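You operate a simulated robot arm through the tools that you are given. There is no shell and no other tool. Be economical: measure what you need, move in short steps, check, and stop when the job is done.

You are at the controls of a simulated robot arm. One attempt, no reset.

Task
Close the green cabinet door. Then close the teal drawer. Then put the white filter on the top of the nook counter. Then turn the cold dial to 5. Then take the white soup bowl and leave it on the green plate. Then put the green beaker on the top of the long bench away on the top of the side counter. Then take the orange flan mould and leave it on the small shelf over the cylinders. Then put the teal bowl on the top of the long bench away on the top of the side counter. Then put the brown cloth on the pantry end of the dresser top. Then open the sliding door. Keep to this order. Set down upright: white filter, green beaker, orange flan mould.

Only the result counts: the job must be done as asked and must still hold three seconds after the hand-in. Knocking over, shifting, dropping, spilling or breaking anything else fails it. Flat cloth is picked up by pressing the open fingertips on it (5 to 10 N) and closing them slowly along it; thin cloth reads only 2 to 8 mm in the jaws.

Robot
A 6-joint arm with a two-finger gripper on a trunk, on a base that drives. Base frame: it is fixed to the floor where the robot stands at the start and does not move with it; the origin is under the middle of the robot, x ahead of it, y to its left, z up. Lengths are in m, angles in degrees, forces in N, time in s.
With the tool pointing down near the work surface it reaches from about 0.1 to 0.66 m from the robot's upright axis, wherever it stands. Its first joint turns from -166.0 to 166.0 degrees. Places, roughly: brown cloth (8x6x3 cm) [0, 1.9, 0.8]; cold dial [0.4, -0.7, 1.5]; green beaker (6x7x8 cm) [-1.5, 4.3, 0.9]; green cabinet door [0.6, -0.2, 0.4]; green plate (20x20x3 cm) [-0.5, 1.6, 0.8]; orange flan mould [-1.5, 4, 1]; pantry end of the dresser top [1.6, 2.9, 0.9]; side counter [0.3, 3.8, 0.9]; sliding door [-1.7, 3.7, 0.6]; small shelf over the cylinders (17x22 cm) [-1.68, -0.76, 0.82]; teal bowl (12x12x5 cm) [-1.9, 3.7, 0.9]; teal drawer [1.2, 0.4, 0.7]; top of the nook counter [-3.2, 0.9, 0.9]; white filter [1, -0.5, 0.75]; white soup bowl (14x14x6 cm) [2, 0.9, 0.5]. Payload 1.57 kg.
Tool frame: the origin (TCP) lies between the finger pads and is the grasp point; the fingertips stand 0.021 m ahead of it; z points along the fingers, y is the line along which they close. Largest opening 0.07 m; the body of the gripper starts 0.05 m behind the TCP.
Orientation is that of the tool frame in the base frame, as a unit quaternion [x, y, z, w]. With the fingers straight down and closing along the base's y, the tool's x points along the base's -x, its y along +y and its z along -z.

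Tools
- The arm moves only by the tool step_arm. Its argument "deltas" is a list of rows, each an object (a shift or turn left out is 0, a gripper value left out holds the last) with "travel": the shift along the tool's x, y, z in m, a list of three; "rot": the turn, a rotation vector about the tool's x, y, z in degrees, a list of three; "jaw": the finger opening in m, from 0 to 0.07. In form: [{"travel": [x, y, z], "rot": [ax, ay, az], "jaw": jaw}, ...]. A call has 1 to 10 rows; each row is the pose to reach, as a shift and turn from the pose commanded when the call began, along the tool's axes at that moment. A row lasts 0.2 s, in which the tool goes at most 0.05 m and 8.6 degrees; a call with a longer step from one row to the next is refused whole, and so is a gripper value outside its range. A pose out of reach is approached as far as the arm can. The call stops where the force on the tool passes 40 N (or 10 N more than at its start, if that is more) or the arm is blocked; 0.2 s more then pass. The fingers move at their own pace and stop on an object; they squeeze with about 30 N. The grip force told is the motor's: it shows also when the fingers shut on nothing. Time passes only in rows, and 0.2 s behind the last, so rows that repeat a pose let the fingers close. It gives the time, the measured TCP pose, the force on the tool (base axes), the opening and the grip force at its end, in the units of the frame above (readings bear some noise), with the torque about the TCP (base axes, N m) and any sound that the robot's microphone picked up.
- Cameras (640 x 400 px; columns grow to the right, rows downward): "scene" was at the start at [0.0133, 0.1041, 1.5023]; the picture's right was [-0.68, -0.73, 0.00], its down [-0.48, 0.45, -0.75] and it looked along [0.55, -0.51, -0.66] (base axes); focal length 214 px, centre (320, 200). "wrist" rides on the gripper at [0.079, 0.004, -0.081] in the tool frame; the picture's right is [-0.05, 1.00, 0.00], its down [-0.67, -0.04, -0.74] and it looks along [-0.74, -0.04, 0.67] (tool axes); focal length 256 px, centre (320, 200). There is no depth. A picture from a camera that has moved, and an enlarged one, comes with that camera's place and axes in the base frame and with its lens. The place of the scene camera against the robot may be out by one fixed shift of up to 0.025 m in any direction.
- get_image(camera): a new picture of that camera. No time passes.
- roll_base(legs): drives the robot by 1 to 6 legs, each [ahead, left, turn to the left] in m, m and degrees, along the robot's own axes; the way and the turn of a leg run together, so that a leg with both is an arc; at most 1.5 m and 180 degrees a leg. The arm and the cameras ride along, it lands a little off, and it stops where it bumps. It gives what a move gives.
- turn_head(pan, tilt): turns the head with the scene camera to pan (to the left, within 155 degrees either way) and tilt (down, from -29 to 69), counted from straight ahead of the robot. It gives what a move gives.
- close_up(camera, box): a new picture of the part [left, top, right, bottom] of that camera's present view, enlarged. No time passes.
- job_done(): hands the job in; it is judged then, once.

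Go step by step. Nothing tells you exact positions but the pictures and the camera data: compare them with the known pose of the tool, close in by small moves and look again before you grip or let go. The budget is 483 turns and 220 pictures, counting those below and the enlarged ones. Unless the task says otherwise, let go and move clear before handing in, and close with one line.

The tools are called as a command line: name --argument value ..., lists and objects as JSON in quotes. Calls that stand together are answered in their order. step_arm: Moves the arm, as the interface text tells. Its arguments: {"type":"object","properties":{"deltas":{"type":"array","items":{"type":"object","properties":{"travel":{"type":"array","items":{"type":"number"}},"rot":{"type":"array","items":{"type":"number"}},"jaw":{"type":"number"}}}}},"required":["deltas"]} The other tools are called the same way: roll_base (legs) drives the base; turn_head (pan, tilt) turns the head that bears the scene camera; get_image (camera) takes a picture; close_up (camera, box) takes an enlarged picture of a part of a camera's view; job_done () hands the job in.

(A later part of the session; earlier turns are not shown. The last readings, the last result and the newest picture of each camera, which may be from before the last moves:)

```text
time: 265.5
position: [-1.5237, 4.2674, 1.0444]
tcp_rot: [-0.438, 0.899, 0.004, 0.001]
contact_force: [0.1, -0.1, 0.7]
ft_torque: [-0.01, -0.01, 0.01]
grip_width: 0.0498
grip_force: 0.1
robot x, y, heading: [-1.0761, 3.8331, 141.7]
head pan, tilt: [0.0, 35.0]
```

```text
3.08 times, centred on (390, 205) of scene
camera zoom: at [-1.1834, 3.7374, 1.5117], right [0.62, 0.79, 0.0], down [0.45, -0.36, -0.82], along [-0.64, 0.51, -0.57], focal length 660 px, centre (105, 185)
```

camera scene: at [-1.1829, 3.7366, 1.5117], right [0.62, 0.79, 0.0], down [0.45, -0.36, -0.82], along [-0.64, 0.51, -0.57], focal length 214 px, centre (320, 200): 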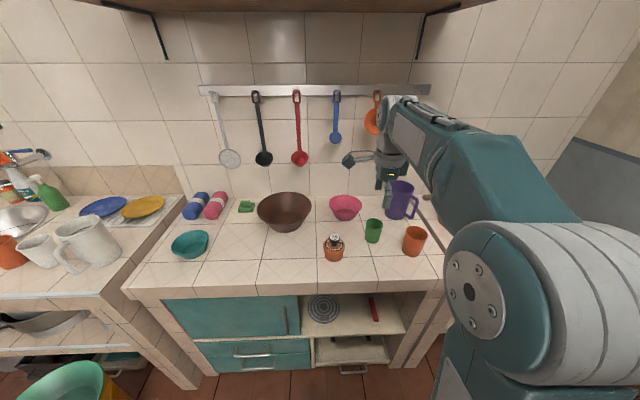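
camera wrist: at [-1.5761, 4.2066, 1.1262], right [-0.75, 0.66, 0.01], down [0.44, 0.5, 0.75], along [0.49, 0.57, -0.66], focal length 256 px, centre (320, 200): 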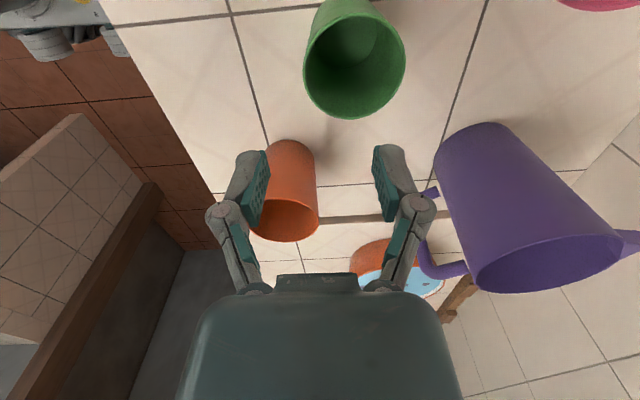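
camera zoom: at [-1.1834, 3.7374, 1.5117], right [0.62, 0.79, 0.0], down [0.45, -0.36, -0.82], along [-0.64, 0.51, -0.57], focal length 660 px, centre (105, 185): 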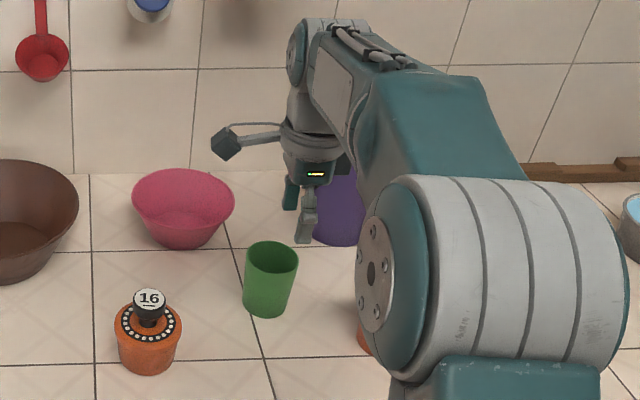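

Triangulated rim centre (-1.549,4.274), height 0.953. I align the near wall between the fingers and descend.

step_arm --deltas '[{"travel": [0.0104, -0.009, 0.02]}, {"travel": [0.0104, -0.009, 0.05]}, {"travel": [0.0104, -0.009, 0.07]}]'

get_image --camera "wrist"

```text
time: 266.3
position: [-1.5219, 4.2538, 0.9746]
tcp_rot: [-0.438, 0.899, 0.003, 0.004]
contact_force: [0.4, 0.5, 0.1]
ft_torque: [0.02, -0.02, 0.02]
grip_width: 0.0501
grip_force: 0.1
robot x, y, heading: [-1.0725, 3.8319, 141.8]
head pan, tilt: [0.0, 35.0]
```

```text
114 pictures are left
camera wrist: at [-1.5748, 4.1924, 1.0562], right [-0.75, 0.66, 0.0], down [0.44, 0.5, 0.75], along [0.49, 0.57, -0.66], focal length 256 px, centre (320, 200)
```

wrist: 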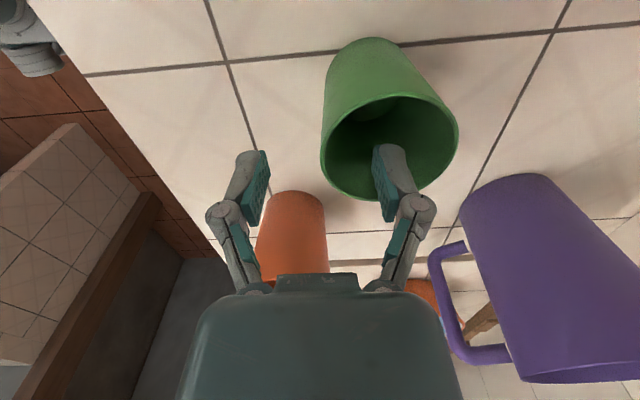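

step_arm --deltas '[{"travel": [0.002, 0, 0.015]}, {"travel": [0.002, 0, 0.028]}]'

get_image --camera "wrist"

step_arm --deltas '[{"jaw": 0.03}, {"jaw": 0.02}, {"jaw": 0.01}, {"jaw": 0.0}, {"jaw": 0.0}]'

get_image --camera "wrist"

```text
time: 266.9
position: [-1.5229, 4.2497, 0.9458]
tcp_rot: [-0.437, 0.899, 0.004, 0.002]
contact_force: [-0.2, 0.6, 0.6]
ft_torque: [-0.03, -0.01, -0.02]
grip_width: 0.05
grip_force: 0.0
robot x, y, heading: [-1.0747, 3.8313, 141.7]
head pan, tilt: [0.0, 35.0]
```

```text
113 pictures are left
camera wrist: at [-1.5763, 4.1896, 1.0275], right [-0.75, 0.66, 0.0], down [0.44, 0.5, 0.75], along [0.49, 0.57, -0.66], focal length 256 px, centre (320, 200)
```

wrist: 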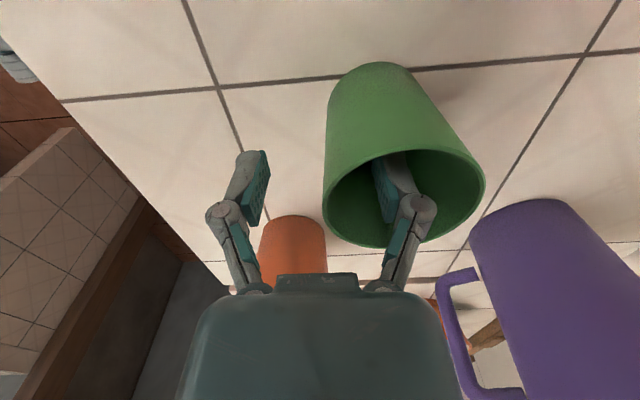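

```text
time: 268.1
position: [-1.5228, 4.2501, 0.9472]
tcp_rot: [-0.437, 0.899, 0.004, 0.002]
contact_force: [-0.9, -1.1, 5.5]
ft_torque: [0.1, 0.26, 0.05]
grip_width: 0.006
grip_force: 30.2
robot x, y, heading: [-1.0761, 3.8334, 141.9]
head pan, tilt: [0.0, 35.0]
```

```text
112 pictures are left
camera wrist: at [-1.5764, 4.1895, 1.0281], right [-0.75, 0.66, 0.01], down [0.44, 0.5, 0.75], along [0.49, 0.57, -0.66], focal length 256 px, centre (320, 200)
```

wrist: 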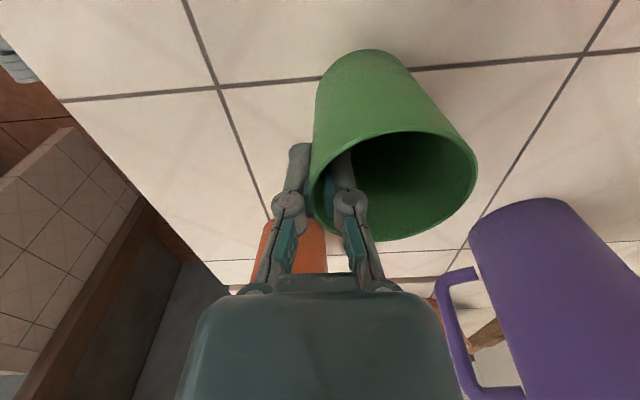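

The beaker is gripped. I lift it, back away and turn toward the side counter.

step_arm --deltas '[{"travel": [0, 0, -0.02]}, {"travel": [0, 0, -0.06]}, {"travel": [0, 0, -0.1]}, {"travel": [0, -0.03, -0.14]}, {"travel": [0, -0.06, -0.17]}, {"travel": [0, -0.1, -0.19]}]'

roll_base --legs '[[-0.95, 0.3, 0], [0, 0, -90]]'

turn_head --pan 0 --tilt 30

get_image --camera "scene"

get_image --camera "wrist"

```text
time: 269.5
position: [-1.4448, 4.1861, 1.1356]
tcp_rot: [-0.437, 0.9, 0.001, 0.002]
contact_force: [-0.2, 0.1, -1.7]
ft_torque: [-0.05, -0.03, 0.04]
grip_width: 0.0059
grip_force: 29.9
robot x, y, heading: [-1.0711, 3.8278, 141.6]
head pan, tilt: [0.0, 35.0]
```

```text
time: 278.4
position: [-0.1783, 3.3969, 1.1367]
tcp_rot: [0.318, 0.948, 0.001, 0.004]
contact_force: [-0.5, 0.3, -0.2]
ft_torque: [-0.01, -0.02, 0.04]
grip_width: 0.0061
grip_force: 30.1
robot x, y, heading: [-0.5264, 3.0151, 52.7]
head pan, tilt: [0.0, 35.0]
```

```text
time: 279.1
position: [-0.1776, 3.3948, 1.1371]
tcp_rot: [0.317, 0.948, 0.001, 0.004]
contact_force: [-1.1, -0.4, -0.5]
ft_torque: [0.01, 0.03, 0.02]
grip_width: 0.006
grip_force: 30.1
robot x, y, heading: [-0.5285, 3.0193, 52.6]
head pan, tilt: [0.0, 30.0]
```

```text
111 pictures are left
camera scene: at [-0.6184, 3.1447, 1.5195], right [0.8, -0.6, 0.0], down [-0.3, -0.4, -0.87], along [0.52, 0.69, -0.5], focal length 214 px, centre (320, 200)
```

scene: 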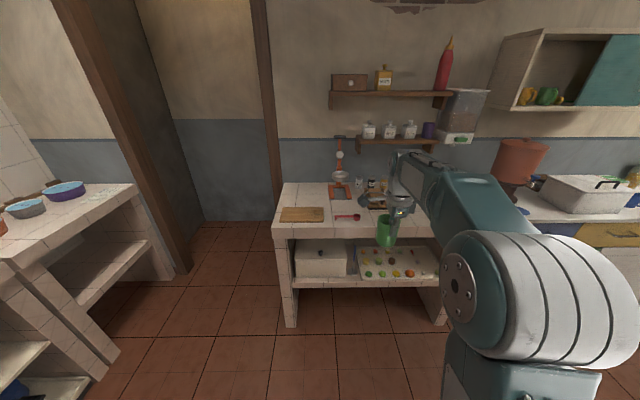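

```text
110 pictures are left
camera wrist: at [-0.2399, 3.447, 1.2175], right [0.64, 0.77, 0.0], down [0.5, -0.43, 0.75], along [0.58, -0.48, -0.66], focal length 256 px, centre (320, 200)
```

wrist: 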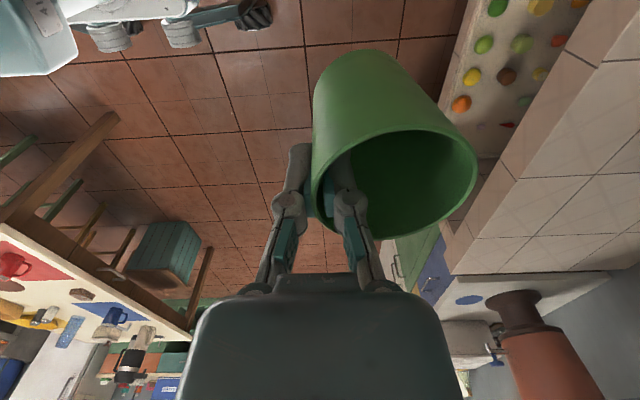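

close_up --camera "scene" --box '[262, 165, 462, 290]'

```text
3.20 times, centred on (362, 228) of scene
camera zoom: at [-0.6184, 3.1447, 1.5195], right [0.8, -0.6, 0.0], down [-0.3, -0.4, -0.87], along [0.52, 0.69, -0.5], focal length 686 px, centre (186, 112)
```

zoom: 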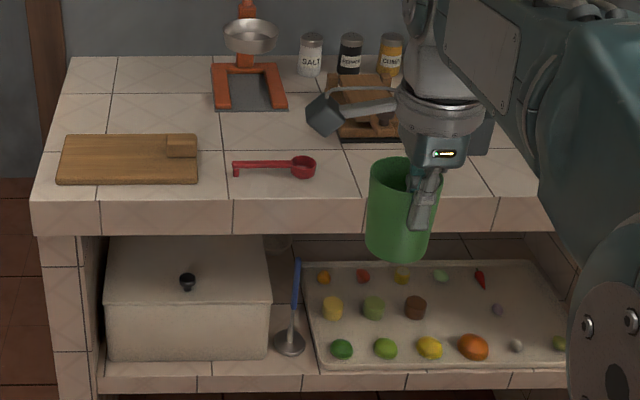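

The side counter has free tiles at its right front. I drive up so the beaker comes over about (0.22,3.67).

roll_base --legs '[[0.33, -0.14, 0]]'

step_arm --deltas '[{"travel": [0, 0.04, 0]}, {"travel": [0, 0.08, 0]}, {"travel": [0, 0.1, 0]}, {"travel": [0, 0.1, 0.04]}]'

turn_head --pan 0 --tilt 45

get_image --camera "scene"

get_image --camera "wrist"

```text
time: 281.4
position: [0.1268, 3.573, 1.1371]
tcp_rot: [0.318, 0.948, 0.001, 0.004]
contact_force: [0.1, -0.9, -1.1]
ft_torque: [-0.03, 0.04, -0.03]
grip_width: 0.0059
grip_force: 30.0
robot x, y, heading: [-0.2166, 3.1964, 52.9]
head pan, tilt: [0.0, 30.0]
```

```text
time: 282.4
position: [0.1895, 3.6552, 1.0981]
tcp_rot: [0.319, 0.948, 0.001, 0.004]
contact_force: [0.7, -0.4, 0.1]
ft_torque: [-0.05, 0.03, -0.01]
grip_width: 0.006
grip_force: 30.0
robot x, y, heading: [-0.2203, 3.1966, 52.6]
head pan, tilt: [0.0, 30.0]
```

```text
time: 283.1
position: [0.1896, 3.6544, 1.0985]
tcp_rot: [0.319, 0.948, 0.001, 0.004]
contact_force: [0.3, 0.4, -1.3]
ft_torque: [-0.03, 0.01, -0.02]
grip_width: 0.006
grip_force: 29.5
robot x, y, heading: [-0.2244, 3.1954, 53.0]
head pan, tilt: [0.0, 45.0]
```

```text
108 pictures are left
camera scene: at [-0.3196, 3.3152, 1.4969], right [0.8, -0.6, 0.0], down [-0.43, -0.56, -0.71], along [0.43, 0.56, -0.71], focal length 214 px, centre (320, 200)
```

scene: 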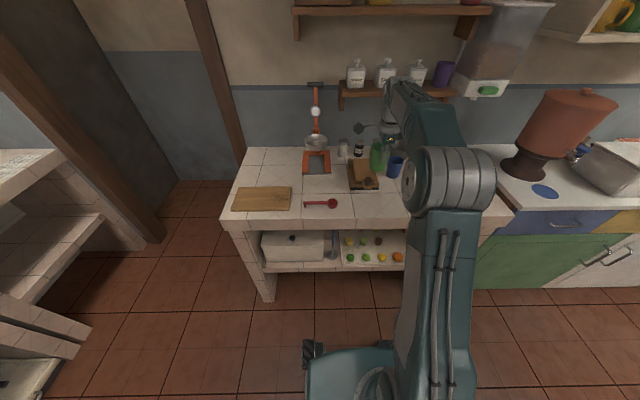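

```text
107 pictures are left
camera wrist: at [0.1272, 3.7056, 1.1796], right [0.64, 0.76, 0.0], down [0.5, -0.43, 0.75], along [0.57, -0.48, -0.66], focal length 256 px, centre (320, 200)
```

wrist: 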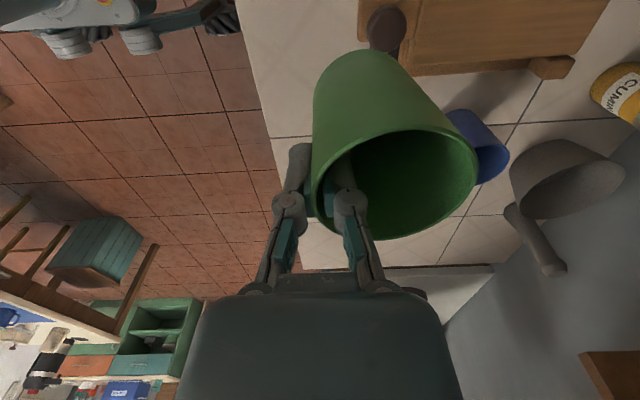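

close_up --camera "scene" --box '[290, 120, 450, 240]'

```text
3.33 times, centred on (370, 180) of scene
camera zoom: at [-0.3196, 3.3152, 1.4969], right [0.8, -0.6, 0.0], down [-0.43, -0.56, -0.71], along [0.43, 0.56, -0.71], focal length 715 px, centre (153, 267)
```

zoom: 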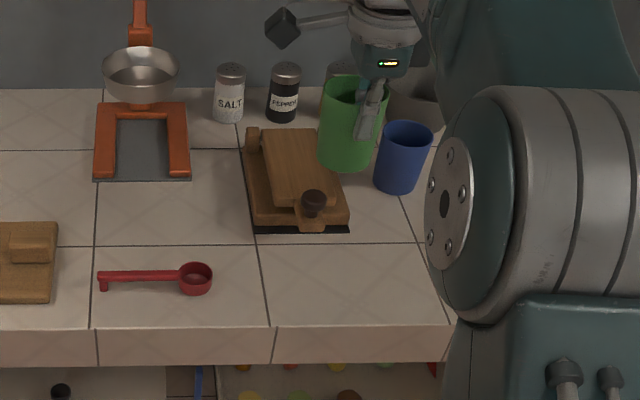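

Below the beaker the tiles between spoon and wooden mill are free. I shift slightly and lower.

step_arm --deltas '[{"travel": [-0.018, -0.014, 0.02]}, {"travel": [-0.018, -0.014, 0.06]}, {"travel": [-0.018, -0.014, 0.09]}, {"travel": [-0.018, -0.014, 0.11]}, {"travel": [-0.018, -0.014, 0.125]}]'

close_up --camera "scene" --box '[290, 120, 450, 240]'

get_image --camera "wrist"

```text
time: 284.3
position: [0.1979, 3.6308, 0.9707]
tcp_rot: [0.318, 0.948, 0.002, 0.004]
contact_force: [-0.1, 0.4, -0.6]
ft_torque: [0.01, 0.02, -0.01]
grip_width: 0.0059
grip_force: 30.1
robot x, y, heading: [-0.2219, 3.1936, 52.7]
head pan, tilt: [0.0, 45.0]
```

```text
3.33 times, centred on (370, 180) of scene
camera zoom: at [-0.3194, 3.315, 1.4969], right [0.8, -0.6, 0.0], down [-0.43, -0.56, -0.71], along [0.43, 0.56, -0.71], focal length 715 px, centre (153, 267)
```

zoom: 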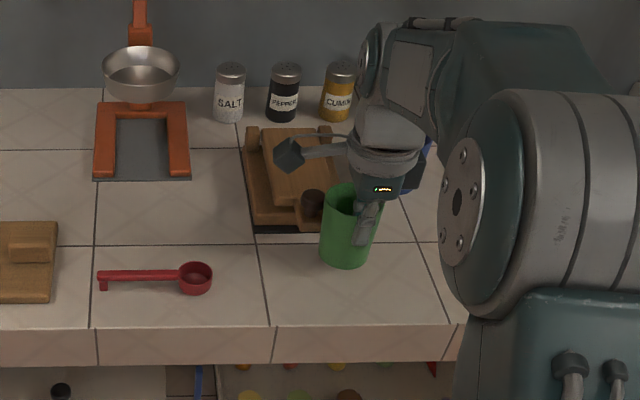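

```text
104 pictures are left
camera wrist: at [0.1345, 3.681, 1.0523], right [0.64, 0.76, 0.0], down [0.5, -0.43, 0.75], along [0.58, -0.48, -0.66], focal length 256 px, centre (320, 200)
```

wrist: 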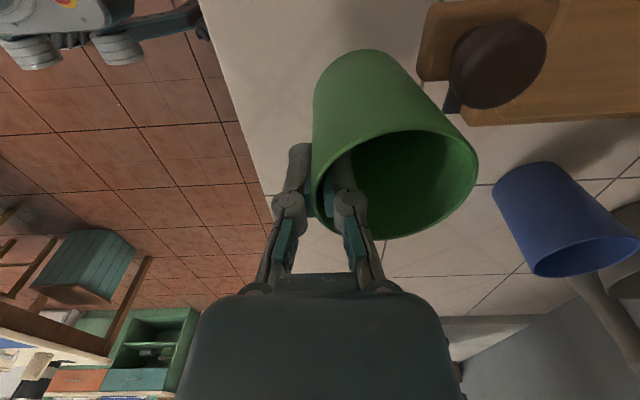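

step_arm --deltas '[{"travel": [0, -0.013, 0]}, {"travel": [0, -0.013, 0.008]}, {"travel": [0, -0.013, 0.016]}, {"travel": [0, -0.013, 0.022]}]'

```text
time: 285.3
position: [0.1873, 3.6179, 0.9518]
tcp_rot: [0.318, 0.948, 0.001, 0.004]
contact_force: [0.4, -0.4, 0.0]
ft_torque: [-0.01, 0.02, 0.02]
grip_width: 0.0059
grip_force: 30.0
robot x, y, heading: [-0.221, 3.1913, 52.7]
head pan, tilt: [0.0, 45.0]
```

step_arm --deltas '[{"travel": [0, 0, 0.005]}, {"travel": [0, 0, 0.01]}, {"travel": [0, 0, 0.014]}]'

close_up --camera "scene" --box '[290, 120, 450, 240]'

```text
time: 286.1
position: [0.1857, 3.6184, 0.9381]
tcp_rot: [0.317, 0.948, 0.004, 0.006]
contact_force: [2.9, -2.2, 28.6]
ft_torque: [0.48, -0.36, -0.03]
grip_width: 0.006
grip_force: 30.3
robot x, y, heading: [-0.2233, 3.194, 53.0]
head pan, tilt: [0.0, 45.0]
```

```text
3.33 times, centred on (370, 180) of scene
camera zoom: at [-0.3207, 3.3128, 1.4971], right [0.8, -0.6, 0.0], down [-0.43, -0.56, -0.71], along [0.43, 0.56, -0.71], focal length 715 px, centre (153, 267)
```

zoom: 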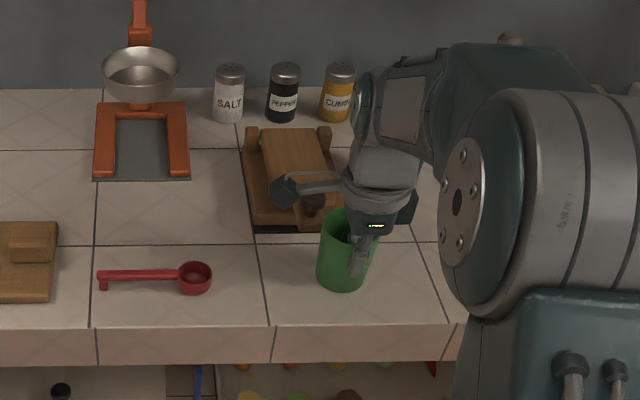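

Contact made, well on the counter. I relieve slightly and release gently.

step_arm --deltas '[{"travel": [0, 0, -0.003]}, {"travel": [0, 0, -0.003], "jaw": 0.014}, {"travel": [0, 0, -0.003], "jaw": 0.024}, {"travel": [0, 0, -0.003], "jaw": 0.024}]'

get_image --camera "wrist"

```text
time: 287.1
position: [0.186, 3.6183, 0.9382]
tcp_rot: [0.318, 0.948, 0.001, 0.004]
contact_force: [0.1, 0.1, -0.3]
ft_torque: [-0.01, 0.06, 0.03]
grip_width: 0.0241
grip_force: 0.0
robot x, y, heading: [-0.2234, 3.1983, 52.8]
head pan, tilt: [0.0, 45.0]
```

```text
102 pictures are left
camera wrist: at [0.1241, 3.6699, 1.0195], right [0.64, 0.76, 0.0], down [0.5, -0.43, 0.75], along [0.57, -0.48, -0.66], focal length 256 px, centre (320, 200)
```

wrist: 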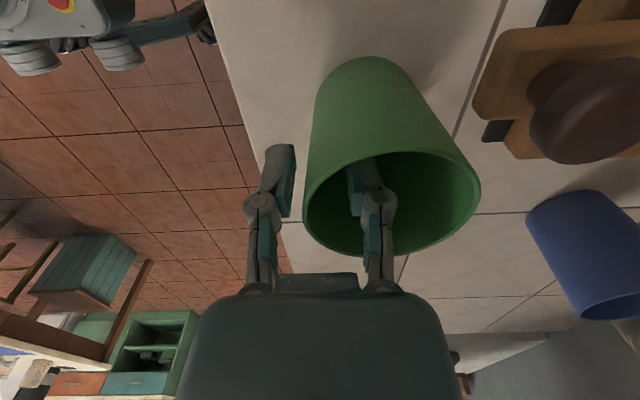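

It stands upright. I lift straight up, then go back to the bench for the orange mould.

step_arm --deltas '[{"travel": [0, 0, -0.03]}, {"travel": [0, 0, -0.07]}, {"travel": [0, 0, -0.11]}, {"travel": [0, 0, -0.15]}, {"travel": [0, -0.03, -0.19]}, {"travel": [0, -0.06, -0.22]}]'

roll_base --legs '[[-0.35, 0.1, 0], [0, 0, 90], [0.8, 0.1, 0]]'

turn_head --pan 0 --tilt 40

get_image --camera "scene"

```text
time: 288.5
position: [0.1474, 3.5715, 1.1585]
tcp_rot: [0.318, 0.948, 0.001, 0.004]
contact_force: [-0.1, 0.7, -0.6]
ft_torque: [-0.02, 0.03, -0.02]
grip_width: 0.0239
grip_force: 0.0
robot x, y, heading: [-0.2242, 3.1958, 52.5]
head pan, tilt: [0.0, 45.0]
```

```text
time: 298.6
position: [-1.601, 3.7533, 1.1593]
tcp_rot: [-0.451, 0.893, 0.003, 0.002]
contact_force: [0.4, 0.1, 0.8]
ft_torque: [-0.02, 0.01, 0.0]
grip_width: 0.0241
grip_force: 0.0
robot x, y, heading: [-1.2196, 3.3901, 143.6]
head pan, tilt: [0.0, 45.0]
```

```text
time: 299.3
position: [-1.6012, 3.7521, 1.1589]
tcp_rot: [-0.451, 0.893, 0.004, 0.002]
contact_force: [0.3, -0.2, 0.9]
ft_torque: [-0.02, -0.01, 0.03]
grip_width: 0.0239
grip_force: 0.1
robot x, y, heading: [-1.2163, 3.3941, 143.3]
head pan, tilt: [0.0, 40.0]
```

```text
101 pictures are left
camera scene: at [-1.3223, 3.2894, 1.5041], right [0.6, 0.8, 0.0], down [0.52, -0.38, -0.77], along [-0.61, 0.46, -0.64], focal length 214 px, centre (320, 200)
```

scene: 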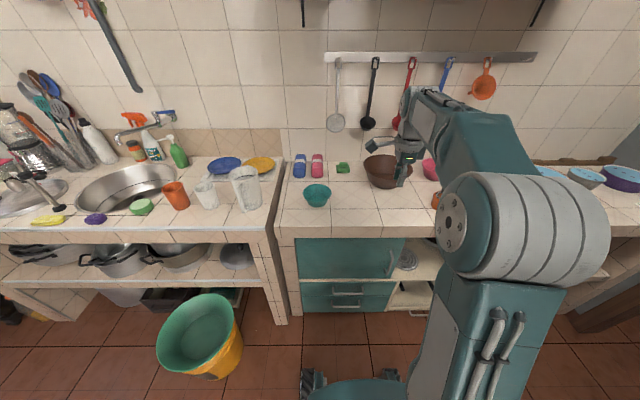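

roll_base --legs '[[0.14, -0.33, -1.3]]'

get_image --camera "wrist"

get_image --camera "scene"

```text
time: 301.6
position: [-1.5061, 4.1082, 1.1584]
tcp_rot: [-0.44, 0.898, 0.003, 0.004]
contact_force: [-0.2, -0.4, -0.4]
ft_torque: [0.04, -0.02, -0.01]
grip_width: 0.024
grip_force: 0.0
robot x, y, heading: [-1.134, 3.7355, 142.2]
head pan, tilt: [0.0, 40.0]
```

```text
100 pictures are left
camera wrist: at [-1.5593, 4.0461, 1.2401], right [-0.76, 0.65, 0.0], down [0.43, 0.5, 0.75], along [0.49, 0.57, -0.66], focal length 256 px, centre (320, 200)
```

wrist: 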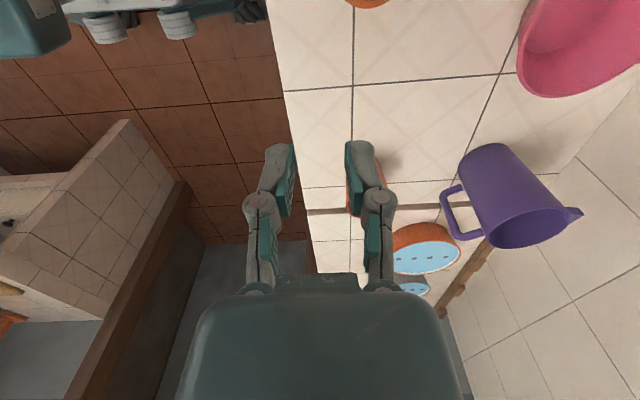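

```text
99 pictures are left
camera scene: at [-1.2404, 3.6359, 1.5038], right [0.61, 0.79, 0.0], down [0.51, -0.39, -0.77], along [-0.6, 0.47, -0.64], focal length 214 px, centre (320, 200)
```

scene: 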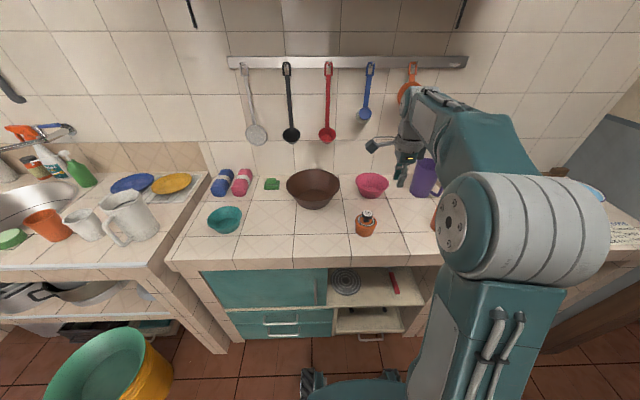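

I rotate the tool so its camera looks forward, shifting over the mould, to view its knob.

step_arm --deltas '[{"travel": [0.02, 0, 0], "rot": [0, 0, -8.5], "jaw": 0.07}, {"travel": [0.04, 0, 0], "rot": [0, 0, -17]}, {"travel": [0.059, 0, 0], "rot": [0, 0, -25.5]}, {"travel": [0.059, 0, 0], "rot": [0, 0, -34]}, {"travel": [0.059, 0, 0], "rot": [0, 0, -42.5]}, {"travel": [0.059, 0, 0], "rot": [0, 0, -51]}, {"travel": [0.059, 0, 0], "rot": [0, 0, -59.5]}, {"travel": [0.059, 0, 0], "rot": [0, 0, -68]}, {"travel": [0.059, 0, 0], "rot": [0, 0, -76.5]}, {"travel": [0.059, 0, 0], "rot": [0, 0, -85]}]'

get_image --camera "wrist"

```text
time: 303.8
position: [-1.5413, 4.0621, 1.1598]
tcp_rot: [0.932, -0.363, -0.002, -0.004]
contact_force: [-0.2, 0.7, 0.3]
ft_torque: [-0.01, -0.03, 0.02]
grip_width: 0.0702
grip_force: 0.0
robot x, y, heading: [-1.1372, 3.7374, 142.2]
head pan, tilt: [0.0, 40.0]
```

```text
98 pictures are left
camera wrist: at [-1.486, 4.0041, 1.24], right [-0.72, -0.7, -0.01], down [-0.47, 0.47, 0.75], along [-0.52, 0.54, -0.66], focal length 256 px, centre (320, 200)
```

wrist: 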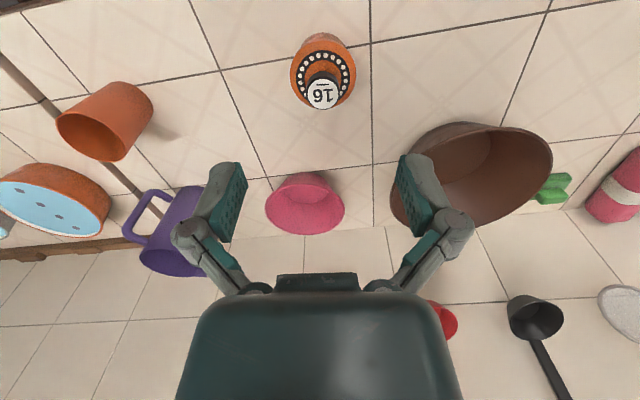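

step_arm --deltas '[{"travel": [-0.02, 0, 0.03]}, {"travel": [-0.035, 0, 0.07]}, {"travel": [-0.04, 0, 0.1]}, {"travel": [-0.04, 0, 0.12]}]'

get_image --camera "wrist"

```text
time: 304.8
position: [-1.5702, 4.0886, 1.0369]
tcp_rot: [0.931, -0.364, -0.002, -0.004]
contact_force: [0.6, 0.2, 0.0]
ft_torque: [0.01, -0.02, -0.03]
grip_width: 0.0695
grip_force: 0.0
robot x, y, heading: [-1.1339, 3.7383, 141.8]
head pan, tilt: [0.0, 40.0]
```

```text
97 pictures are left
camera wrist: at [-1.5154, 4.0314, 1.1183], right [-0.72, -0.7, -0.01], down [-0.47, 0.47, 0.75], along [-0.52, 0.54, -0.66], focal length 256 px, centre (320, 200)
```

wrist: 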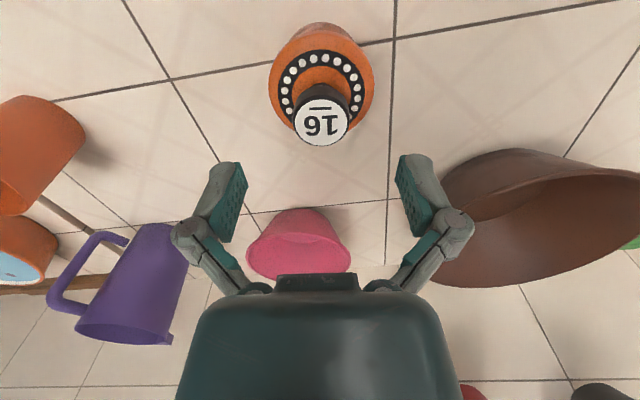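

The knob top is at (-1.580,4.099,0.962), about 4 cm wide. I descend around it and grip.

step_arm --deltas '[{"travel": [-0.014, -0.001, 0.02]}, {"travel": [-0.014, -0.001, 0.05]}, {"travel": [-0.014, -0.001, 0.07]}, {"travel": [-0.014, -0.001, 0.08]}]'

get_image --camera "wrist"

```text
time: 305.8
position: [-1.5797, 4.1009, 0.958]
tcp_rot: [0.931, -0.365, -0.001, -0.004]
contact_force: [0.2, 0.7, -0.4]
ft_torque: [0.0, -0.01, 0.0]
grip_width: 0.07
grip_force: 0.1
robot x, y, heading: [-1.1309, 3.7368, 142.0]
head pan, tilt: [0.0, 40.0]
```

```text
96 pictures are left
camera wrist: at [-1.5254, 4.0429, 1.0398], right [-0.72, -0.7, -0.01], down [-0.47, 0.47, 0.75], along [-0.52, 0.54, -0.66], focal length 256 px, centre (320, 200)
```

wrist: 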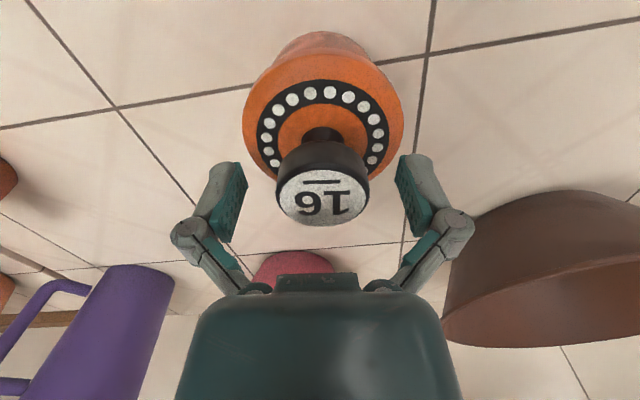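

step_arm --deltas '[{"travel": [0, 0, 0.006], "jaw": 0.055}, {"travel": [0, 0, 0.006], "jaw": 0.045}, {"travel": [0, 0, 0.006], "jaw": 0.035}, {"travel": [0, 0, 0.006], "jaw": 0.02}, {"travel": [0, 0, 0.006], "jaw": 0.02}]'

get_image --camera "wrist"

```text
time: 307.1
position: [-1.5791, 4.1014, 0.9574]
tcp_rot: [0.931, -0.366, -0.005, -0.004]
contact_force: [3.1, -4.4, 9.7]
ft_torque: [-0.5, -0.23, -0.03]
grip_width: 0.0351
grip_force: 30.3
robot x, y, heading: [-1.1309, 3.7352, 141.9]
head pan, tilt: [0.0, 40.0]
stopped in row 5: the force on the tool passed its limit at 41 N (the readings are from after the stop); the commanded pose is now the measured one
```

```text
95 pictures are left
camera wrist: at [-1.525, 4.0432, 1.0379], right [-0.72, -0.7, 0.0], down [-0.46, 0.47, 0.75], along [-0.52, 0.54, -0.66], focal length 256 px, centre (320, 200)
```

wrist: 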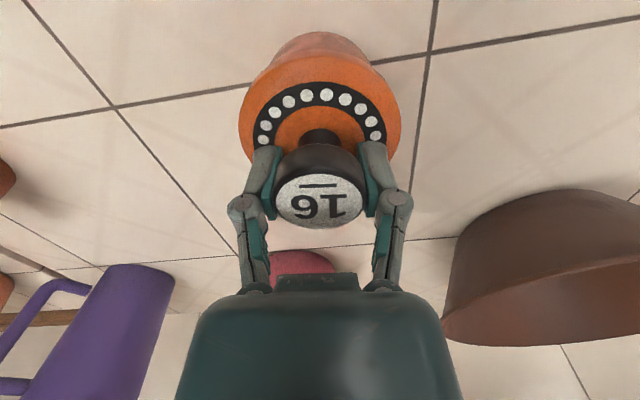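

step_arm --deltas '[{"travel": [0, 0, -0.01], "jaw": 0.01}, {"travel": [0, 0, -0.03], "jaw": 0.0}, {"travel": [0, 0, -0.06]}, {"travel": [0, 0, -0.1]}]'

get_image --camera "wrist"

```text
time: 308.1
position: [-1.5799, 4.1008, 1.0563]
tcp_rot: [0.931, -0.364, -0.004, -0.004]
contact_force: [-0.5, 0.3, -2.0]
ft_torque: [0.0, 0.03, 0.01]
grip_width: 0.0353
grip_force: 30.0
robot x, y, heading: [-1.1303, 3.7403, 142.0]
head pan, tilt: [0.0, 40.0]
```

```text
94 pictures are left
camera wrist: at [-1.525, 4.0439, 1.1372], right [-0.72, -0.7, -0.01], down [-0.46, 0.47, 0.75], along [-0.52, 0.54, -0.66], focal length 256 px, centre (320, 200)
```

wrist: 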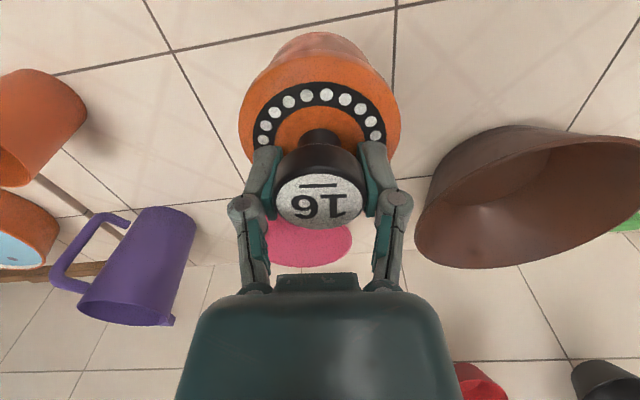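

The mould is held. I raise and retract, then drive the long way back to the gas-cylinder shelf.

step_arm --deltas '[{"travel": [0.03, 0, -0.03]}, {"travel": [0.06, 0, -0.06]}, {"travel": [0.09, 0, -0.09]}, {"travel": [0.12, 0, -0.12]}, {"travel": [0.14, 0, -0.16]}]'

roll_base --legs '[[-1.5, 0, 0], [-1.5, 0, 0], [-0.45, 0, 0]]'

```text
time: 309.4
position: [-1.4779, 4.0058, 1.2169]
tcp_rot: [0.931, -0.365, -0.004, -0.005]
contact_force: [0.1, -0.9, -1.8]
ft_torque: [0.06, -0.01, -0.02]
grip_width: 0.0352
grip_force: 29.9
robot x, y, heading: [-1.1355, 3.7342, 142.2]
head pan, tilt: [0.0, 40.0]
```

```text
time: 326.4
position: [1.3511, 1.9175, 1.2166]
tcp_rot: [0.941, -0.339, -0.005, -0.005]
contact_force: [0.6, -0.2, -1.8]
ft_torque: [0.03, 0.03, -0.02]
grip_width: 0.0349
grip_force: 30.7
robot x, y, heading: [1.7136, 1.6656, 145.8]
head pan, tilt: [0.0, 40.0]
```

roll_base --legs '[[0, 0, -3.8], [0.03, 1.4, 0], [0, 1.37, 0]]'

```text
time: 340.3
position: [-0.3393, -0.2625, 1.2168]
tcp_rot: [0.934, -0.357, -0.005, -0.005]
contact_force: [-0.9, -0.2, -1.1]
ft_torque: [-0.04, 0.0, 0.0]
grip_width: 0.0354
grip_force: 29.9
robot x, y, heading: [0.0136, -0.5255, 142.9]
head pan, tilt: [0.0, 40.0]
```

roll_base --legs '[[1.15, 0, 0], [0, 0, 89.3], [0.45, 0, 0]]'

turn_head --pan 0 --tilt 40

get_image --camera "scene"

get_image --camera "wrist"

```text
time: 352.2
position: [-1.4764, -0.5303, 1.2166]
tcp_rot: [0.922, 0.386, -0.006, 0.0]
contact_force: [0.4, 0.0, -1.7]
ft_torque: [0.01, 0.02, -0.01]
grip_width: 0.0354
grip_force: 29.9
robot x, y, heading: [-1.1933, -0.1918, -129.7]
head pan, tilt: [0.0, 40.0]
```

```text
time: 352.8
position: [-1.4753, -0.5293, 1.2163]
tcp_rot: [0.922, 0.387, -0.007, 0.0]
contact_force: [-0.3, 0.4, -1.8]
ft_torque: [-0.01, 0.0, -0.01]
grip_width: 0.035
grip_force: 30.0
robot x, y, heading: [-1.2001, -0.1945, -129.6]
head pan, tilt: [0.0, 40.0]
```

```text
93 pictures are left
camera scene: at [-1.0849, -0.3052, 1.5041], right [-0.77, 0.64, 0.0], down [0.41, 0.5, -0.77], along [-0.49, -0.59, -0.64], focal length 214 px, centre (320, 200)
```

scene: 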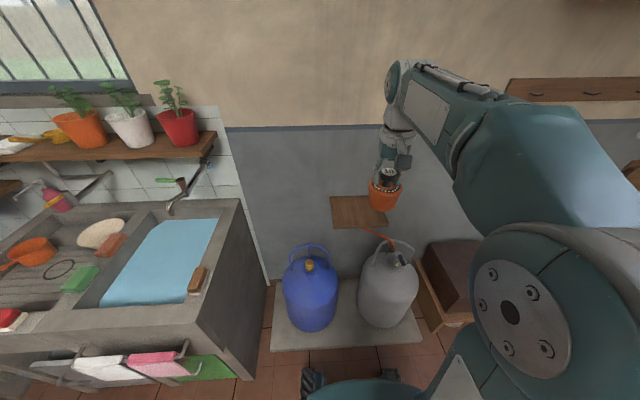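

```text
92 pictures are left
camera wrist: at [-1.4175, -0.4765, 1.2976], right [0.68, -0.74, -0.01], down [-0.48, -0.45, 0.75], along [-0.56, -0.51, -0.66], focal length 256 px, centre (320, 200)
```

wrist: 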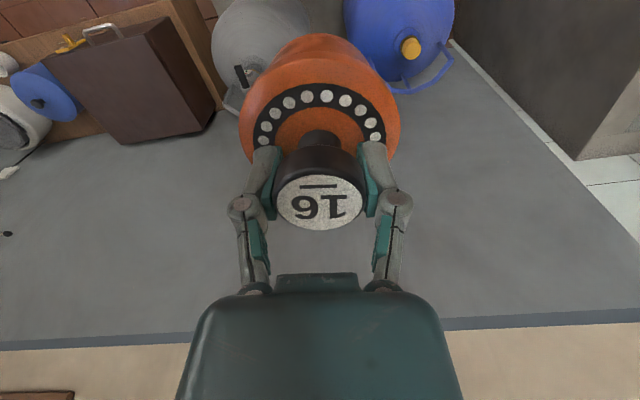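

The little shelf is centred near (-1.695,-0.755), z≈0.82. I drive 9 cm closer and bring the mould over it.

roll_base --legs '[[0.09, 0, 0]]'

step_arm --deltas '[{"travel": [-0.045, -0.002, 0]}, {"travel": [-0.09, -0.004, 0.02]}, {"travel": [-0.13, -0.006, 0.04]}, {"travel": [-0.17, -0.008, 0.06]}, {"travel": [-0.195, -0.009, 0.09]}, {"travel": [-0.195, -0.009, 0.13]}, {"travel": [-0.195, -0.009, 0.17]}]'

get_image --camera "scene"

get_image --camera "wrist"

```text
time: 353.9
position: [-1.5339, -0.5975, 1.2151]
tcp_rot: [0.922, 0.387, -0.007, -0.001]
contact_force: [-0.3, 0.2, -1.6]
ft_torque: [-0.03, -0.01, 0.01]
grip_width: 0.0349
grip_force: 29.9
robot x, y, heading: [-1.2534, -0.2588, -130.0]
head pan, tilt: [0.0, 40.0]
```

```text
time: 355.5
position: [-1.6764, -0.7306, 1.0492]
tcp_rot: [0.922, 0.387, -0.007, -0.001]
contact_force: [0.5, 0.2, -1.0]
ft_torque: [0.0, 0.02, 0.0]
grip_width: 0.0352
grip_force: 29.8
robot x, y, heading: [-1.2576, -0.2639, -129.6]
head pan, tilt: [0.0, 40.0]
```

```text
91 pictures are left
camera scene: at [-1.1422, -0.3742, 1.5041], right [-0.77, 0.64, 0.0], down [0.41, 0.5, -0.77], along [-0.49, -0.59, -0.64], focal length 214 px, centre (320, 200)
```

scene: 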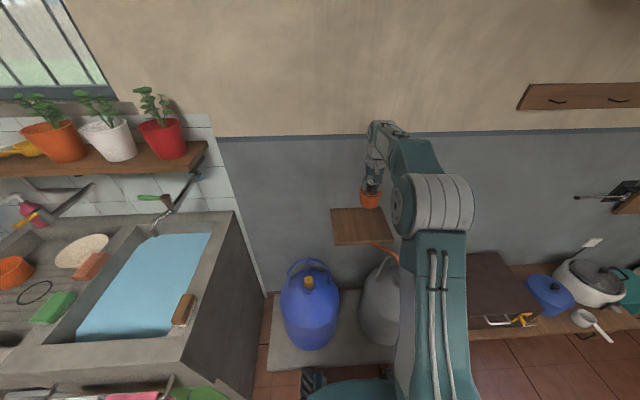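

```text
90 pictures are left
camera wrist: at [-1.6177, -0.6773, 1.1299], right [0.67, -0.74, 0.0], down [-0.48, -0.45, 0.75], along [-0.56, -0.51, -0.66], focal length 256 px, centre (320, 200)
```

wrist: 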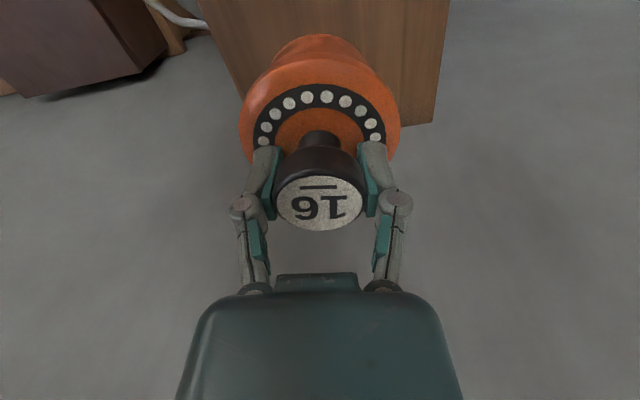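

The shelf lies below; I centre the mould on it and lower.

step_arm --deltas '[{"travel": [-0.02, 0.0155, 0]}, {"travel": [-0.02, 0.0155, 0.04]}, {"travel": [-0.02, 0.0155, 0.08]}, {"travel": [-0.02, 0.0155, 0.11]}]'

close_up --camera "scene" --box '[300, 150, 460, 270]'

get_image --camera "wrist"

```text
time: 356.5
position: [-1.6848, -0.7561, 0.9418]
tcp_rot: [0.922, 0.386, -0.008, 0.0]
contact_force: [-0.1, 0.6, -2.0]
ft_torque: [-0.02, 0.04, 0.01]
grip_width: 0.0355
grip_force: 30.4
robot x, y, heading: [-1.2532, -0.2609, -129.7]
head pan, tilt: [0.0, 40.0]
```

```text
3.33 times, centred on (380, 210) of scene
camera zoom: at [-1.1423, -0.3743, 1.5041], right [-0.77, 0.64, 0.0], down [0.41, 0.5, -0.76], along [-0.49, -0.59, -0.64], focal length 715 px, centre (120, 167)
```

zoom: 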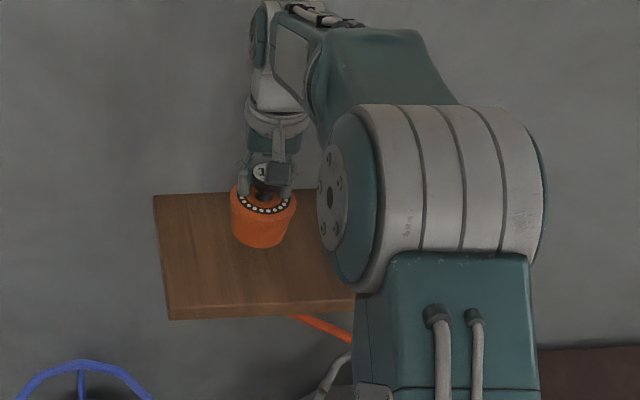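

```text
88 pictures are left
camera wrist: at [-1.6254, -0.7021, 1.0224], right [0.67, -0.74, 0.0], down [-0.48, -0.45, 0.75], along [-0.56, -0.51, -0.66], focal length 256 px, centre (320, 200)
```

wrist: 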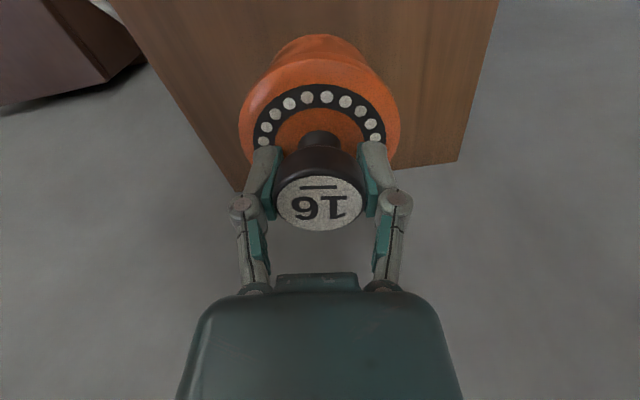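

step_arm --deltas '[{"travel": [0, 0, 0.012]}, {"travel": [0, 0, 0.022]}, {"travel": [0, 0, 0.03]}]'

step_arm --deltas '[{"travel": [0, 0, 0.005]}, {"travel": [0, 0, 0.01]}]'

```text
time: 357.3
position: [-1.6812, -0.7573, 0.9082]
tcp_rot: [0.922, 0.386, -0.006, 0.001]
contact_force: [0.2, 0.9, -1.9]
ft_torque: [-0.02, 0.01, -0.02]
grip_width: 0.035
grip_force: 30.1
robot x, y, heading: [-1.2571, -0.26, -130.1]
head pan, tilt: [0.0, 40.0]
```

```text
time: 357.9
position: [-1.6817, -0.7587, 0.902]
tcp_rot: [0.922, 0.387, -0.008, 0.0]
contact_force: [2.5, 5.4, 19.2]
ft_torque: [0.36, -0.84, 0.11]
grip_width: 0.0352
grip_force: 30.5
robot x, y, heading: [-1.2554, -0.2614, -129.6]
head pan, tilt: [0.0, 40.0]
```

Contact at the expected height. I relieve and open.

step_arm --deltas '[{"travel": [0, 0, -0.003]}, {"travel": [0, 0, -0.003], "jaw": 0.04}, {"travel": [0, 0, -0.003], "jaw": 0.05}, {"travel": [0, 0, -0.003], "jaw": 0.06}]'

get_image --camera "wrist"

```text
time: 358.9
position: [-1.6818, -0.7592, 0.9017]
tcp_rot: [0.922, 0.387, -0.006, 0.0]
contact_force: [-0.5, 0.2, -0.3]
ft_torque: [-0.01, -0.02, 0.01]
grip_width: 0.0599
grip_force: 0.0
robot x, y, heading: [-1.2511, -0.2604, -129.6]
head pan, tilt: [0.0, 40.0]
```

```text
87 pictures are left
camera wrist: at [-1.6236, -0.7046, 0.983], right [0.67, -0.74, -0.01], down [-0.48, -0.45, 0.75], along [-0.56, -0.51, -0.66], focal length 256 px, centre (320, 200)
```

wrist: 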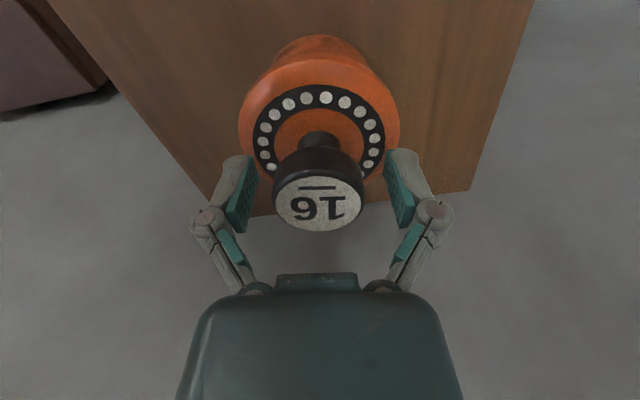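

It stands upright. I rise straight up, then retract.

step_arm --deltas '[{"travel": [0, 0, -0.03]}, {"travel": [0, 0, -0.07]}, {"travel": [0, 0, -0.12]}, {"travel": [0, 0, -0.17]}, {"travel": [0.04, 0, -0.2]}, {"travel": [0.08, 0, -0.22]}, {"travel": [0.12, 0, -0.25]}, {"travel": [0.16, 0, -0.28]}, {"travel": [0.2, 0, -0.3]}]'

close_up --camera "scene" --box '[300, 150, 460, 270]'

```text
time: 360.9
position: [-1.5354, -0.6117, 1.2006]
tcp_rot: [0.922, 0.386, -0.005, -0.001]
contact_force: [0.7, -0.3, -1.3]
ft_torque: [0.0, 0.0, 0.01]
grip_width: 0.06
grip_force: 0.1
robot x, y, heading: [-1.2514, -0.2571, -129.7]
head pan, tilt: [0.0, 40.0]
```

```text
3.33 times, centred on (380, 210) of scene
camera zoom: at [-1.1412, -0.3733, 1.5041], right [-0.77, 0.64, 0.0], down [0.41, 0.5, -0.77], along [-0.49, -0.59, -0.64], focal length 715 px, centre (120, 167)
```

zoom: 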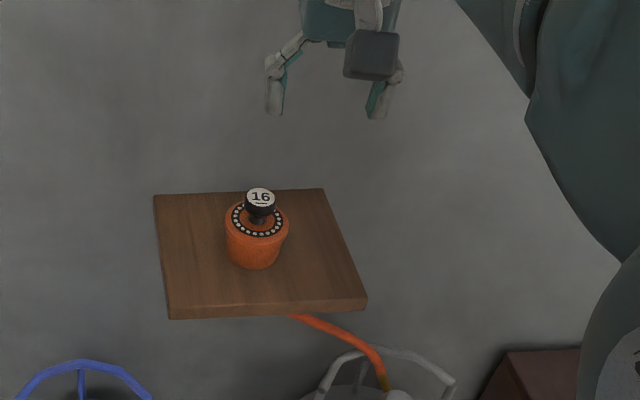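

The mould is placed. Now back the long way to the bench for the teal bowl.

roll_base --legs '[[-0.57, 0, 0], [0, 0, -88.3], [-1.14, 0, 0], [0, -1.35, 0], [0, -1.35, 0]]'

```text
time: 385.7
position: [1.0982, 1.9386, 1.2007]
tcp_rot: [0.949, -0.317, -0.005, -0.005]
contact_force: [0.0, 0.4, 0.1]
ft_torque: [0.0, 0.05, -0.01]
grip_width: 0.06
grip_force: 0.1
robot x, y, heading: [1.4816, 1.7018, 148.0]
head pan, tilt: [0.0, 40.0]
```

roll_base --legs '[[0, 0, -6], [1.5, 0, 0], [1.45, 0, 0]]'

get_image --camera "scene"

```text
time: 400.6
position: [-1.2226, 3.8245, 1.2002]
tcp_rot: [0.933, -0.36, -0.005, -0.004]
contact_force: [-0.1, 0.3, 0.0]
ft_torque: [0.01, -0.01, 0.0]
grip_width: 0.0601
grip_force: 0.1
robot x, y, heading: [-0.8609, 3.5509, 142.5]
head pan, tilt: [0.0, 40.0]
```

```text
85 pictures are left
camera scene: at [-0.9657, 3.456, 1.5041], right [0.61, 0.79, 0.0], down [0.51, -0.39, -0.77], along [-0.61, 0.47, -0.64], focal length 214 px, centre (320, 200)
```

scene: 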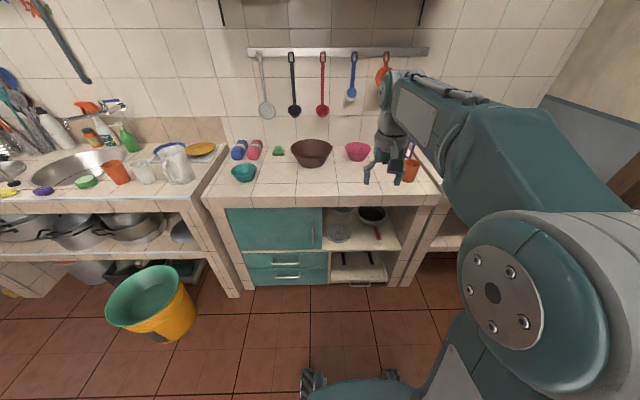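

roll_base --legs '[[0.05, 0.5, -0.5], [0.27, 0, 0]]'

get_image --camera "wrist"

get_image --camera "scene"

```text
time: 405.0
position: [-1.7691, 3.6495, 1.2007]
tcp_rot: [0.931, -0.364, -0.005, -0.005]
contact_force: [0.2, -0.3, 0.4]
ft_torque: [0.01, 0.01, 0.0]
grip_width: 0.06
grip_force: 0.1
robot x, y, heading: [-1.409, 3.3782, 142.1]
head pan, tilt: [0.0, 40.0]
```

```text
84 pictures are left
camera wrist: at [-1.713, 3.5914, 1.2814], right [-0.72, -0.7, 0.0], down [-0.46, 0.47, 0.75], along [-0.52, 0.54, -0.66], focal length 256 px, centre (320, 200)
```

wrist: 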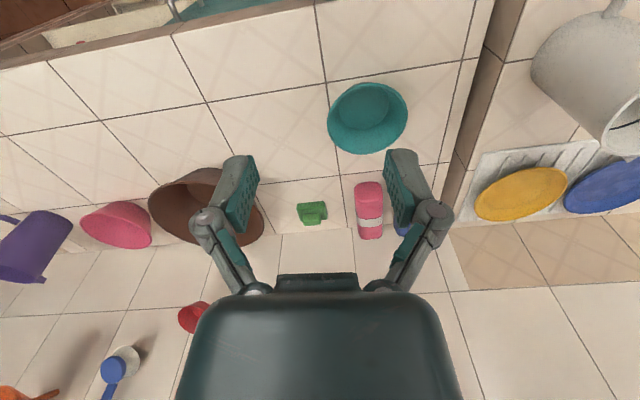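

```text
83 pictures are left
camera scene: at [-1.5142, 3.2786, 1.5042], right [0.62, 0.79, 0.0], down [0.51, -0.4, -0.77], along [-0.6, 0.47, -0.64], focal length 214 px, centre (320, 200)
```

scene: 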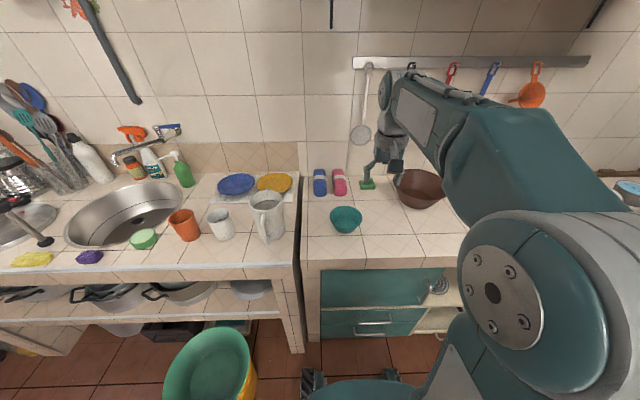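

The teal bowl's rim centre is about (-1.917,3.698), rim height 0.925. I lean the tool 29° to match its sloping wall and go to a pre-grasp at its right rim.

step_arm --deltas '[{"travel": [-0.03, -0.005, 0.03], "rot": [-5, 0, 0], "jaw": 0.04}, {"travel": [-0.06, -0.01, 0.06], "rot": [-10, 0, 0]}, {"travel": [-0.09, -0.015, 0.09], "rot": [-15, 0, 0]}, {"travel": [-0.12, -0.02, 0.12], "rot": [-20, 0, 0]}, {"travel": [-0.145, -0.025, 0.155], "rot": [-25, 0, 0]}, {"travel": [-0.149, -0.028, 0.2], "rot": [-29, 0, 0]}]'

get_image --camera "wrist"

```text
time: 406.4
position: [-1.8608, 3.7741, 1.0015]
tcp_rot: [0.902, -0.352, -0.097, 0.23]
contact_force: [-0.5, -0.1, 0.8]
ft_torque: [0.0, -0.01, -0.01]
grip_width: 0.0397
grip_force: 0.1
robot x, y, heading: [-1.412, 3.3761, 141.7]
head pan, tilt: [0.0, 40.0]
```

```text
82 pictures are left
camera wrist: at [-1.7778, 3.7462, 1.0747], right [-0.63, -0.61, 0.48], down [-0.22, 0.73, 0.64], along [-0.75, 0.3, -0.59], focal length 256 px, centre (320, 200)
```

wrist: 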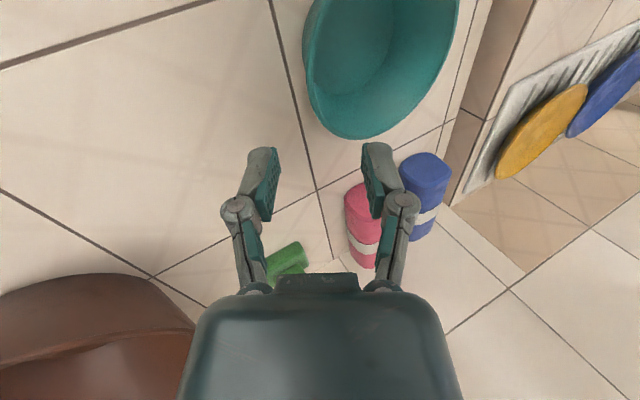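

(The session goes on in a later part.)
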